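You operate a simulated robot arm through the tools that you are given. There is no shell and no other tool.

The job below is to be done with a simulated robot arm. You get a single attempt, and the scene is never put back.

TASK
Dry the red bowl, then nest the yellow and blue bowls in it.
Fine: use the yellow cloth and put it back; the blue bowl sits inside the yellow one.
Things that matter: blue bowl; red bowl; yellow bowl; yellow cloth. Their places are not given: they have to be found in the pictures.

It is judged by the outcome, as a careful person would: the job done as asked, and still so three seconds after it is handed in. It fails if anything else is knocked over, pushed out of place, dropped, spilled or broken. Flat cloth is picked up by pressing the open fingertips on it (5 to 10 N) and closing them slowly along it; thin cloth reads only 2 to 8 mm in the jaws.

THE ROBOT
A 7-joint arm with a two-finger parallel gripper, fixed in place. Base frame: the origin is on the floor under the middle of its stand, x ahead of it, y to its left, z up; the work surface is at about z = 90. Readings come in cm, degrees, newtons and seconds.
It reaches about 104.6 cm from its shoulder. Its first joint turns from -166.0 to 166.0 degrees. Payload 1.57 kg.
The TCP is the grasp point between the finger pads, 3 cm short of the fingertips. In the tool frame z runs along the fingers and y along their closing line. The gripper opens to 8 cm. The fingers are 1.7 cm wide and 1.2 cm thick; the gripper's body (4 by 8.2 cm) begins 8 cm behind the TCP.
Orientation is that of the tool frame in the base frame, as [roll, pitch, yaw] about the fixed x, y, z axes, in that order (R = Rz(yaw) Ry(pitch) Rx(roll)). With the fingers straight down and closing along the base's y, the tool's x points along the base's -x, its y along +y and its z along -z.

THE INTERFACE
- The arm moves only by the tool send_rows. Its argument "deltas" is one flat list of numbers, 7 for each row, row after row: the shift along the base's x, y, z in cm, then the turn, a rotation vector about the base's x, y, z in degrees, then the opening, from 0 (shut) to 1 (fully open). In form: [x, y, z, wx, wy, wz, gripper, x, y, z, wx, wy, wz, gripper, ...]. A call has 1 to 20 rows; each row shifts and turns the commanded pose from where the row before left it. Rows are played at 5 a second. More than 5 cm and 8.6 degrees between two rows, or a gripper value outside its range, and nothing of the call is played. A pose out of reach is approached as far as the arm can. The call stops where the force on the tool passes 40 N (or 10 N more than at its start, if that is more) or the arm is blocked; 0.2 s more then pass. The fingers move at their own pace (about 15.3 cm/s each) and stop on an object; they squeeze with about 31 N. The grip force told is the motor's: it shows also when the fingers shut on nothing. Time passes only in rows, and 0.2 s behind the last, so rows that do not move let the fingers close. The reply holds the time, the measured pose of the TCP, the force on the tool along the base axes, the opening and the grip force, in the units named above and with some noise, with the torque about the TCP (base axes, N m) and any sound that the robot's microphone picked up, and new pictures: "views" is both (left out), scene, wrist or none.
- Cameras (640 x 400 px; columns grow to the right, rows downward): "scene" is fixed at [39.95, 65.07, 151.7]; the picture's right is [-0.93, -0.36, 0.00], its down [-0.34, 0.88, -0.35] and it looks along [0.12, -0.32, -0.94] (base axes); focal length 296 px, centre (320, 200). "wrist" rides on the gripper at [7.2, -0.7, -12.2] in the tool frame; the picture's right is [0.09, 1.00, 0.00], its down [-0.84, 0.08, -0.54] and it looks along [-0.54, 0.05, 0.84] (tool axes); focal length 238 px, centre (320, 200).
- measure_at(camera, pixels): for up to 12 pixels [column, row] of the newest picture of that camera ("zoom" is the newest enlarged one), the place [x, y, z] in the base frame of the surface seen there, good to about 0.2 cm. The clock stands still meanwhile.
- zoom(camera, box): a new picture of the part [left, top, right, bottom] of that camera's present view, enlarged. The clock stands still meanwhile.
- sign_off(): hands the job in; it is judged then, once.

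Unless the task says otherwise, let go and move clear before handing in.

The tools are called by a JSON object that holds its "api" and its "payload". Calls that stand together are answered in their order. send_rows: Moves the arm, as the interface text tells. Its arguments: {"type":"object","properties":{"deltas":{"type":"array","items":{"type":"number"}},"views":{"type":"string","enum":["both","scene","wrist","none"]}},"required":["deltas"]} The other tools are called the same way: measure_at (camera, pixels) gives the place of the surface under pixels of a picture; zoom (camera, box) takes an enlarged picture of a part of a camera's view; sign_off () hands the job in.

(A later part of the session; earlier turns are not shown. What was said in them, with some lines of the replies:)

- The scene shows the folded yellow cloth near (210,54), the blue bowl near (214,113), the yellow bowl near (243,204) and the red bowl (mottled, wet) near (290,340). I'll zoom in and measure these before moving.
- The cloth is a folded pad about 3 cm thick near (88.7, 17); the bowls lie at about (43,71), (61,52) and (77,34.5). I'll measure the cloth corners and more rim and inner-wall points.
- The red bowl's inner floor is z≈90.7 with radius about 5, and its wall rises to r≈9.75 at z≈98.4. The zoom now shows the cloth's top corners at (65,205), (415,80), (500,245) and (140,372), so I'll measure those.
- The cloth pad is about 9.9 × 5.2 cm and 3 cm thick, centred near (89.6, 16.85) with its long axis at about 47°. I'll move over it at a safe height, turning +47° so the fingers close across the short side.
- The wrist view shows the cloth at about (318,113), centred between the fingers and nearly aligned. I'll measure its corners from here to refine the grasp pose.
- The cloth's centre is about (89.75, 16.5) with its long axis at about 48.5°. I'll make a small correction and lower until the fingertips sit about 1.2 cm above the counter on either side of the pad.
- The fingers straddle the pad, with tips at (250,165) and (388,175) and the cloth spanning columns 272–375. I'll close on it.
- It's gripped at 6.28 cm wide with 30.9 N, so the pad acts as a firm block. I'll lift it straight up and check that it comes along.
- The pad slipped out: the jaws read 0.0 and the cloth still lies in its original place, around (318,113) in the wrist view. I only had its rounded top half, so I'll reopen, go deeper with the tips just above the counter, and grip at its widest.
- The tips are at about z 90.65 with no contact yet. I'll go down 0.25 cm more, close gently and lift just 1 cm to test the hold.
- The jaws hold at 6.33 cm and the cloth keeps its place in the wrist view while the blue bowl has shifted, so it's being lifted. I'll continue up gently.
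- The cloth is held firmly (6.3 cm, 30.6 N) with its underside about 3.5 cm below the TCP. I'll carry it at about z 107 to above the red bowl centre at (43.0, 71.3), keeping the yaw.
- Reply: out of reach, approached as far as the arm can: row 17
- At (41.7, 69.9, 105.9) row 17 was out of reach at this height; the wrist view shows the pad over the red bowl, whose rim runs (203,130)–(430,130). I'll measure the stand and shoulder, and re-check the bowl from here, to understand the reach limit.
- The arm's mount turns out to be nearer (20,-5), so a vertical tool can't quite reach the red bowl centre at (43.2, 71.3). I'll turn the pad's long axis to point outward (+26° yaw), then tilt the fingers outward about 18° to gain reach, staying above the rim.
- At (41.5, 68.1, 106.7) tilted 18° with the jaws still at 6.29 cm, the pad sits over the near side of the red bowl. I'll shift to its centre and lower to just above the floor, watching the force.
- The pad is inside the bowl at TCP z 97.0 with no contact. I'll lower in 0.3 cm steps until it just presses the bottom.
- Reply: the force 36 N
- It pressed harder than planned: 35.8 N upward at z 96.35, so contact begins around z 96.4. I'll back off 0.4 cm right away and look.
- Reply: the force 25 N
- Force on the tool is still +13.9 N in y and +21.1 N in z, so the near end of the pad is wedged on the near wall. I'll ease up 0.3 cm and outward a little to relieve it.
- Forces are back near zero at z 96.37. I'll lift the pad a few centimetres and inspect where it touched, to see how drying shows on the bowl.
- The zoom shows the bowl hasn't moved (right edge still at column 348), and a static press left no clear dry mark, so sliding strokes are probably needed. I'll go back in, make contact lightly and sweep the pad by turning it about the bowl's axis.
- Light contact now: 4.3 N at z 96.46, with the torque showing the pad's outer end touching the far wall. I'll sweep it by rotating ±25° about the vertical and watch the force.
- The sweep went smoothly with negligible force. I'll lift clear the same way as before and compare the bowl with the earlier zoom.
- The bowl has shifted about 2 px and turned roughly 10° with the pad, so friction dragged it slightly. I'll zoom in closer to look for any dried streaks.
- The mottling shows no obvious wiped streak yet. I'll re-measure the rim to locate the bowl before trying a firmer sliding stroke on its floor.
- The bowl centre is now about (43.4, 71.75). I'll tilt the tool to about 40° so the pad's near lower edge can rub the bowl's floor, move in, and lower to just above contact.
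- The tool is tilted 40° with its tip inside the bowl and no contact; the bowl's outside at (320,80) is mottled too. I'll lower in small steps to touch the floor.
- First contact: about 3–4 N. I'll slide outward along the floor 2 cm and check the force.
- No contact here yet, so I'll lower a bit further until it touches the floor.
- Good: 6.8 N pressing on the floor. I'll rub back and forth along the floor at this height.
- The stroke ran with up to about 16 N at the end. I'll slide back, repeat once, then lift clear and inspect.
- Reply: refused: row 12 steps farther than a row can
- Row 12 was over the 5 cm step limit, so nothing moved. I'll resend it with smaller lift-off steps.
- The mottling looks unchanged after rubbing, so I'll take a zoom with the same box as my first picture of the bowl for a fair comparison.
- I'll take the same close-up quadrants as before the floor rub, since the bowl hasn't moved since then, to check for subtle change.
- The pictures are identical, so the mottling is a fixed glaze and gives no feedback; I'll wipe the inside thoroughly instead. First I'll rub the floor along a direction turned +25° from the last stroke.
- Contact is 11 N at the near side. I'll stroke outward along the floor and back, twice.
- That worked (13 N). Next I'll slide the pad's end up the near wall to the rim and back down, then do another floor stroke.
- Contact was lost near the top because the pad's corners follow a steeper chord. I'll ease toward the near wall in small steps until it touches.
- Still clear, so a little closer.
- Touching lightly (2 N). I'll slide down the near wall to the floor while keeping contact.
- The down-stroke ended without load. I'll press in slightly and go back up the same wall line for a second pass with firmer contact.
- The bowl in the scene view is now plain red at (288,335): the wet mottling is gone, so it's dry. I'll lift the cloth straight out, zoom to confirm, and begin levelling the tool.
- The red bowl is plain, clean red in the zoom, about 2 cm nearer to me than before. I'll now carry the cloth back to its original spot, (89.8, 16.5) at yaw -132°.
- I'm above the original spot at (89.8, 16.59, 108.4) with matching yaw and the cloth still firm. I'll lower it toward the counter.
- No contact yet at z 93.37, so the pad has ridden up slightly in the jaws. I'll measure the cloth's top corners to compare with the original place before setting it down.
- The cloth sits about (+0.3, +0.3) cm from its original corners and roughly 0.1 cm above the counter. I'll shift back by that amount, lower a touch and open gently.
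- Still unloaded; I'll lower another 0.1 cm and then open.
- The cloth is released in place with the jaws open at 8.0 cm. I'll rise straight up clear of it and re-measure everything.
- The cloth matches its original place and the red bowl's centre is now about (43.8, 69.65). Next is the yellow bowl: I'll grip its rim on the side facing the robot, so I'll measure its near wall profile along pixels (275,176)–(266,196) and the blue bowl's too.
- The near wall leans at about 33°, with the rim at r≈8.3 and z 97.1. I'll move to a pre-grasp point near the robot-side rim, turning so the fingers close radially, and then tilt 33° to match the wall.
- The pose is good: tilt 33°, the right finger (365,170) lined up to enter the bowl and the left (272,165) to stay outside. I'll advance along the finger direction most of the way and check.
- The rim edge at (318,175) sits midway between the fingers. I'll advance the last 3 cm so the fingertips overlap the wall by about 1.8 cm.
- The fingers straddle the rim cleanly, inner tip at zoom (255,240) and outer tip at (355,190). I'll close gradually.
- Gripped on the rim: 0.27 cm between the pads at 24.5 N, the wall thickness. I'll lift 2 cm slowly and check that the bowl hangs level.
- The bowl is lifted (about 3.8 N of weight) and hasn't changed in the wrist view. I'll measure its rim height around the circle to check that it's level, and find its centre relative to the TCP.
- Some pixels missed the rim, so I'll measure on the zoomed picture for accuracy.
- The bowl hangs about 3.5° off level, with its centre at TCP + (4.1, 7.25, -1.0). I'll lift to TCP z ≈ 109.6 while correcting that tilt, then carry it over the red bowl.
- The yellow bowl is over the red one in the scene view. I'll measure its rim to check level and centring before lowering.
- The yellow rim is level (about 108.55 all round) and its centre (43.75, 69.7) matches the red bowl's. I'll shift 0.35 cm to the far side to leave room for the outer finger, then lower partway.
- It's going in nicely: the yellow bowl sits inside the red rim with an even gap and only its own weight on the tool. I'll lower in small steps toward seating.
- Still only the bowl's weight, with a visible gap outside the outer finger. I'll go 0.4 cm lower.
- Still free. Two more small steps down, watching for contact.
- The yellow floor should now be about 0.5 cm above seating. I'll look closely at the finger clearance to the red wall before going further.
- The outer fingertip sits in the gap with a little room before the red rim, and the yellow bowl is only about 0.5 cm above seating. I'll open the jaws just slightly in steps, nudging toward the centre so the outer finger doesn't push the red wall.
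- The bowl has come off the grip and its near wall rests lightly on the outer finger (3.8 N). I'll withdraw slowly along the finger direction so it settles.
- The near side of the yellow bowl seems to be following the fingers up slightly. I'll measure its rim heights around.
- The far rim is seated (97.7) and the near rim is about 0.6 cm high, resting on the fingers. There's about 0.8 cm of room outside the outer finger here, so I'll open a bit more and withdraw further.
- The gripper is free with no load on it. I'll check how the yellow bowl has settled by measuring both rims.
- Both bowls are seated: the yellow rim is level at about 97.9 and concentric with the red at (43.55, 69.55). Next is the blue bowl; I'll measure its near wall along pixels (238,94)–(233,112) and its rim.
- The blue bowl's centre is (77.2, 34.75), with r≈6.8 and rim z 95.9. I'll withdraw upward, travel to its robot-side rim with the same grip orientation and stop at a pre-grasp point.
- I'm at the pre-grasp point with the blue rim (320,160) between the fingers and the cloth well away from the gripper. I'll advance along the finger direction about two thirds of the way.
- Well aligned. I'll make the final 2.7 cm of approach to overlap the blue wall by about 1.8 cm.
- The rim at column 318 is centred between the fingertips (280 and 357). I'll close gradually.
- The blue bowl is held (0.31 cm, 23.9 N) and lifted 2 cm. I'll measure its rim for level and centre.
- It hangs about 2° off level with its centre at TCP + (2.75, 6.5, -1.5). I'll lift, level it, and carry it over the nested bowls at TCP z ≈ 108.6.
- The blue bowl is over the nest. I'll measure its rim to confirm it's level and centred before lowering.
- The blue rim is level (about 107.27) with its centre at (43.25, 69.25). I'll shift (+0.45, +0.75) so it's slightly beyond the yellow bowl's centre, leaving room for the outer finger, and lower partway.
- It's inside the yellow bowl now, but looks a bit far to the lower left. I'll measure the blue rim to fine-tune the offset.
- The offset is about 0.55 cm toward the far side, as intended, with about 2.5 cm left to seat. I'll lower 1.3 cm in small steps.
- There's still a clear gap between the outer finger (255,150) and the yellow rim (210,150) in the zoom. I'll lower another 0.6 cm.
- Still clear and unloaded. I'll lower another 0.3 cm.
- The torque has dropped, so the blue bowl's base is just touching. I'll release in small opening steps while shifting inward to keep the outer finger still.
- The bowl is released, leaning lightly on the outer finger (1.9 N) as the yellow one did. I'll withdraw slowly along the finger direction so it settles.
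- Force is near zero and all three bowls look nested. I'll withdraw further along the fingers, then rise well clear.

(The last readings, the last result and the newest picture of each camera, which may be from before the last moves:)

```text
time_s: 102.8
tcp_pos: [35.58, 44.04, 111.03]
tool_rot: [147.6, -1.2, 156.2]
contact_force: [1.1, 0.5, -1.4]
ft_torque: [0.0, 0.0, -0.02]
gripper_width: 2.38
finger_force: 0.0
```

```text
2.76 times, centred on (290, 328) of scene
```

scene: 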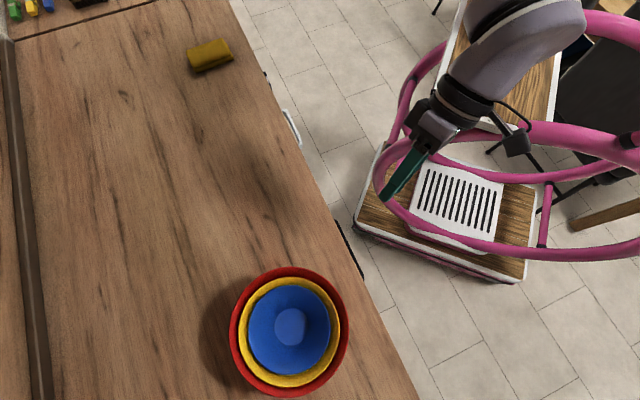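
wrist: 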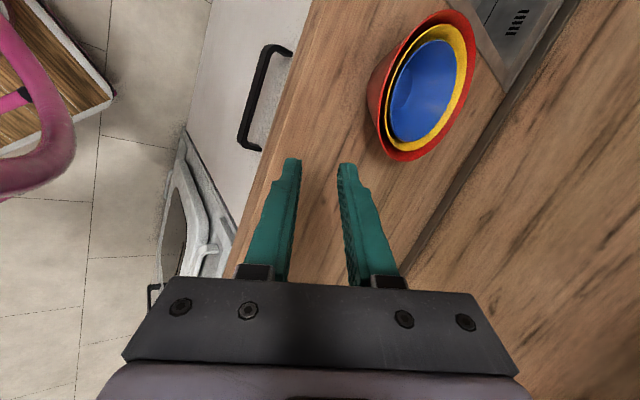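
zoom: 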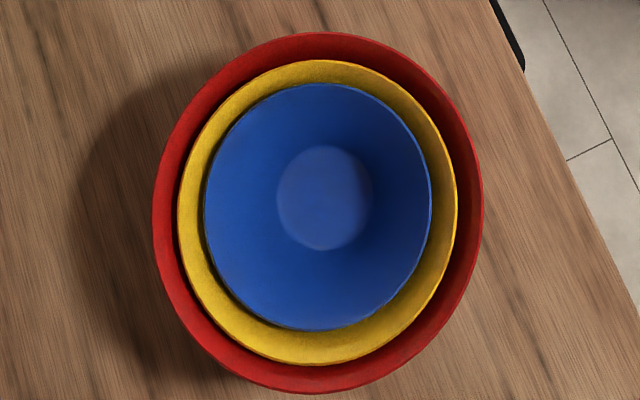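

All three bowls are nested, blue in yellow in red, and the arm is clear. I'll check the rim heights and the blue floor to confirm proper seating, and the cloth's corners against its original place.

{"api": "measure_at", "payload": {"camera": "zoom", "pixels": [[206, 205], [240, 120], [325, 86], [400, 125], [429, 200], [405, 280], [330, 328], [235, 285], [325, 200], [180, 215], [454, 200], [310, 362]]}}

{"api": "measure_at", "payload": {"camera": "scene", "pixels": [[189, 51], [226, 41], [229, 55], [194, 66], [210, 52]]}}

{"api": "zoom", "payload": {"camera": "scene", "box": [160, 20, 320, 140]}}

```text
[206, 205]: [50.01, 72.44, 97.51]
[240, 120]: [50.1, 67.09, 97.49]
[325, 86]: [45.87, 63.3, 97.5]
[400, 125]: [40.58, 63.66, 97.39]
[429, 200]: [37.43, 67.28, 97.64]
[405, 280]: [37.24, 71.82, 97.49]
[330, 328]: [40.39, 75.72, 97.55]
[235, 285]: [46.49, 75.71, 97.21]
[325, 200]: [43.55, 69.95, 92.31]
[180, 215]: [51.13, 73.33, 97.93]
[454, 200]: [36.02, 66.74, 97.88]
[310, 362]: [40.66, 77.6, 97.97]
```

```text
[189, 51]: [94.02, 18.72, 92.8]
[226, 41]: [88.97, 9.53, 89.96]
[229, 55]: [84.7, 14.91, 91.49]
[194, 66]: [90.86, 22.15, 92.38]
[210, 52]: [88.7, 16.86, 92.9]
```

```text
3.33 times, centred on (240, 80) of scene
```

zoom: 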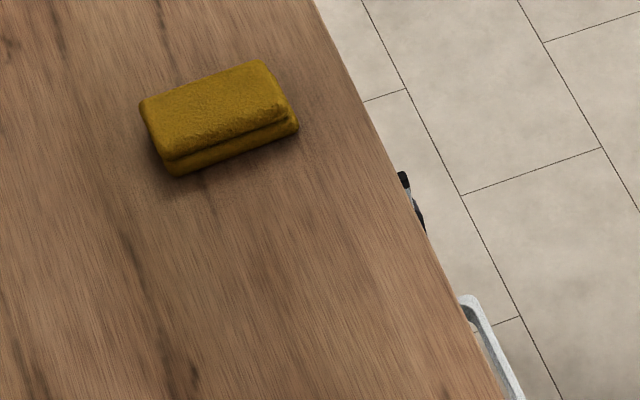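

The blue rim is level at z≈97.5, the yellow at 97.9 and the red at 98.4, so all three are fully seated. The red bowl is still plain and dry, and the cloth's outline matches its original place. The arm is clear with nothing held, so I'm handing the job in.

{"api": "sign_off", "payload": {}}

```text
The job is handed in.
```

The job is done and handed in. The red bowl is dry, the yellow bowl sits inside it, and the blue bowl sits inside the yellow one.

- **Drying:** I wiped the floor and near wall with the yellow cloth until the pale wet mottling disappeared and the bowl turned plain red. I did not wipe every part of the inside or any of the outside, but the mottling cleared from all of the inside I could see.
- **Nesting:** All three rims measured level, with red at about 98.4, yellow 97.9 and blue 97.5. The bowls are centred to within about half a centimetre. Both bowls were released less than 1 cm above their seats.
- **Cloth:** It is back in its original spot, and its outline matches the first picture.
- **Bowl position:** Wiping dragged the red bowl about 2 cm toward the robot and turned it slightly. One early press on it also reached about 36 N before I backed off. Nothing else was moved or knocked over.
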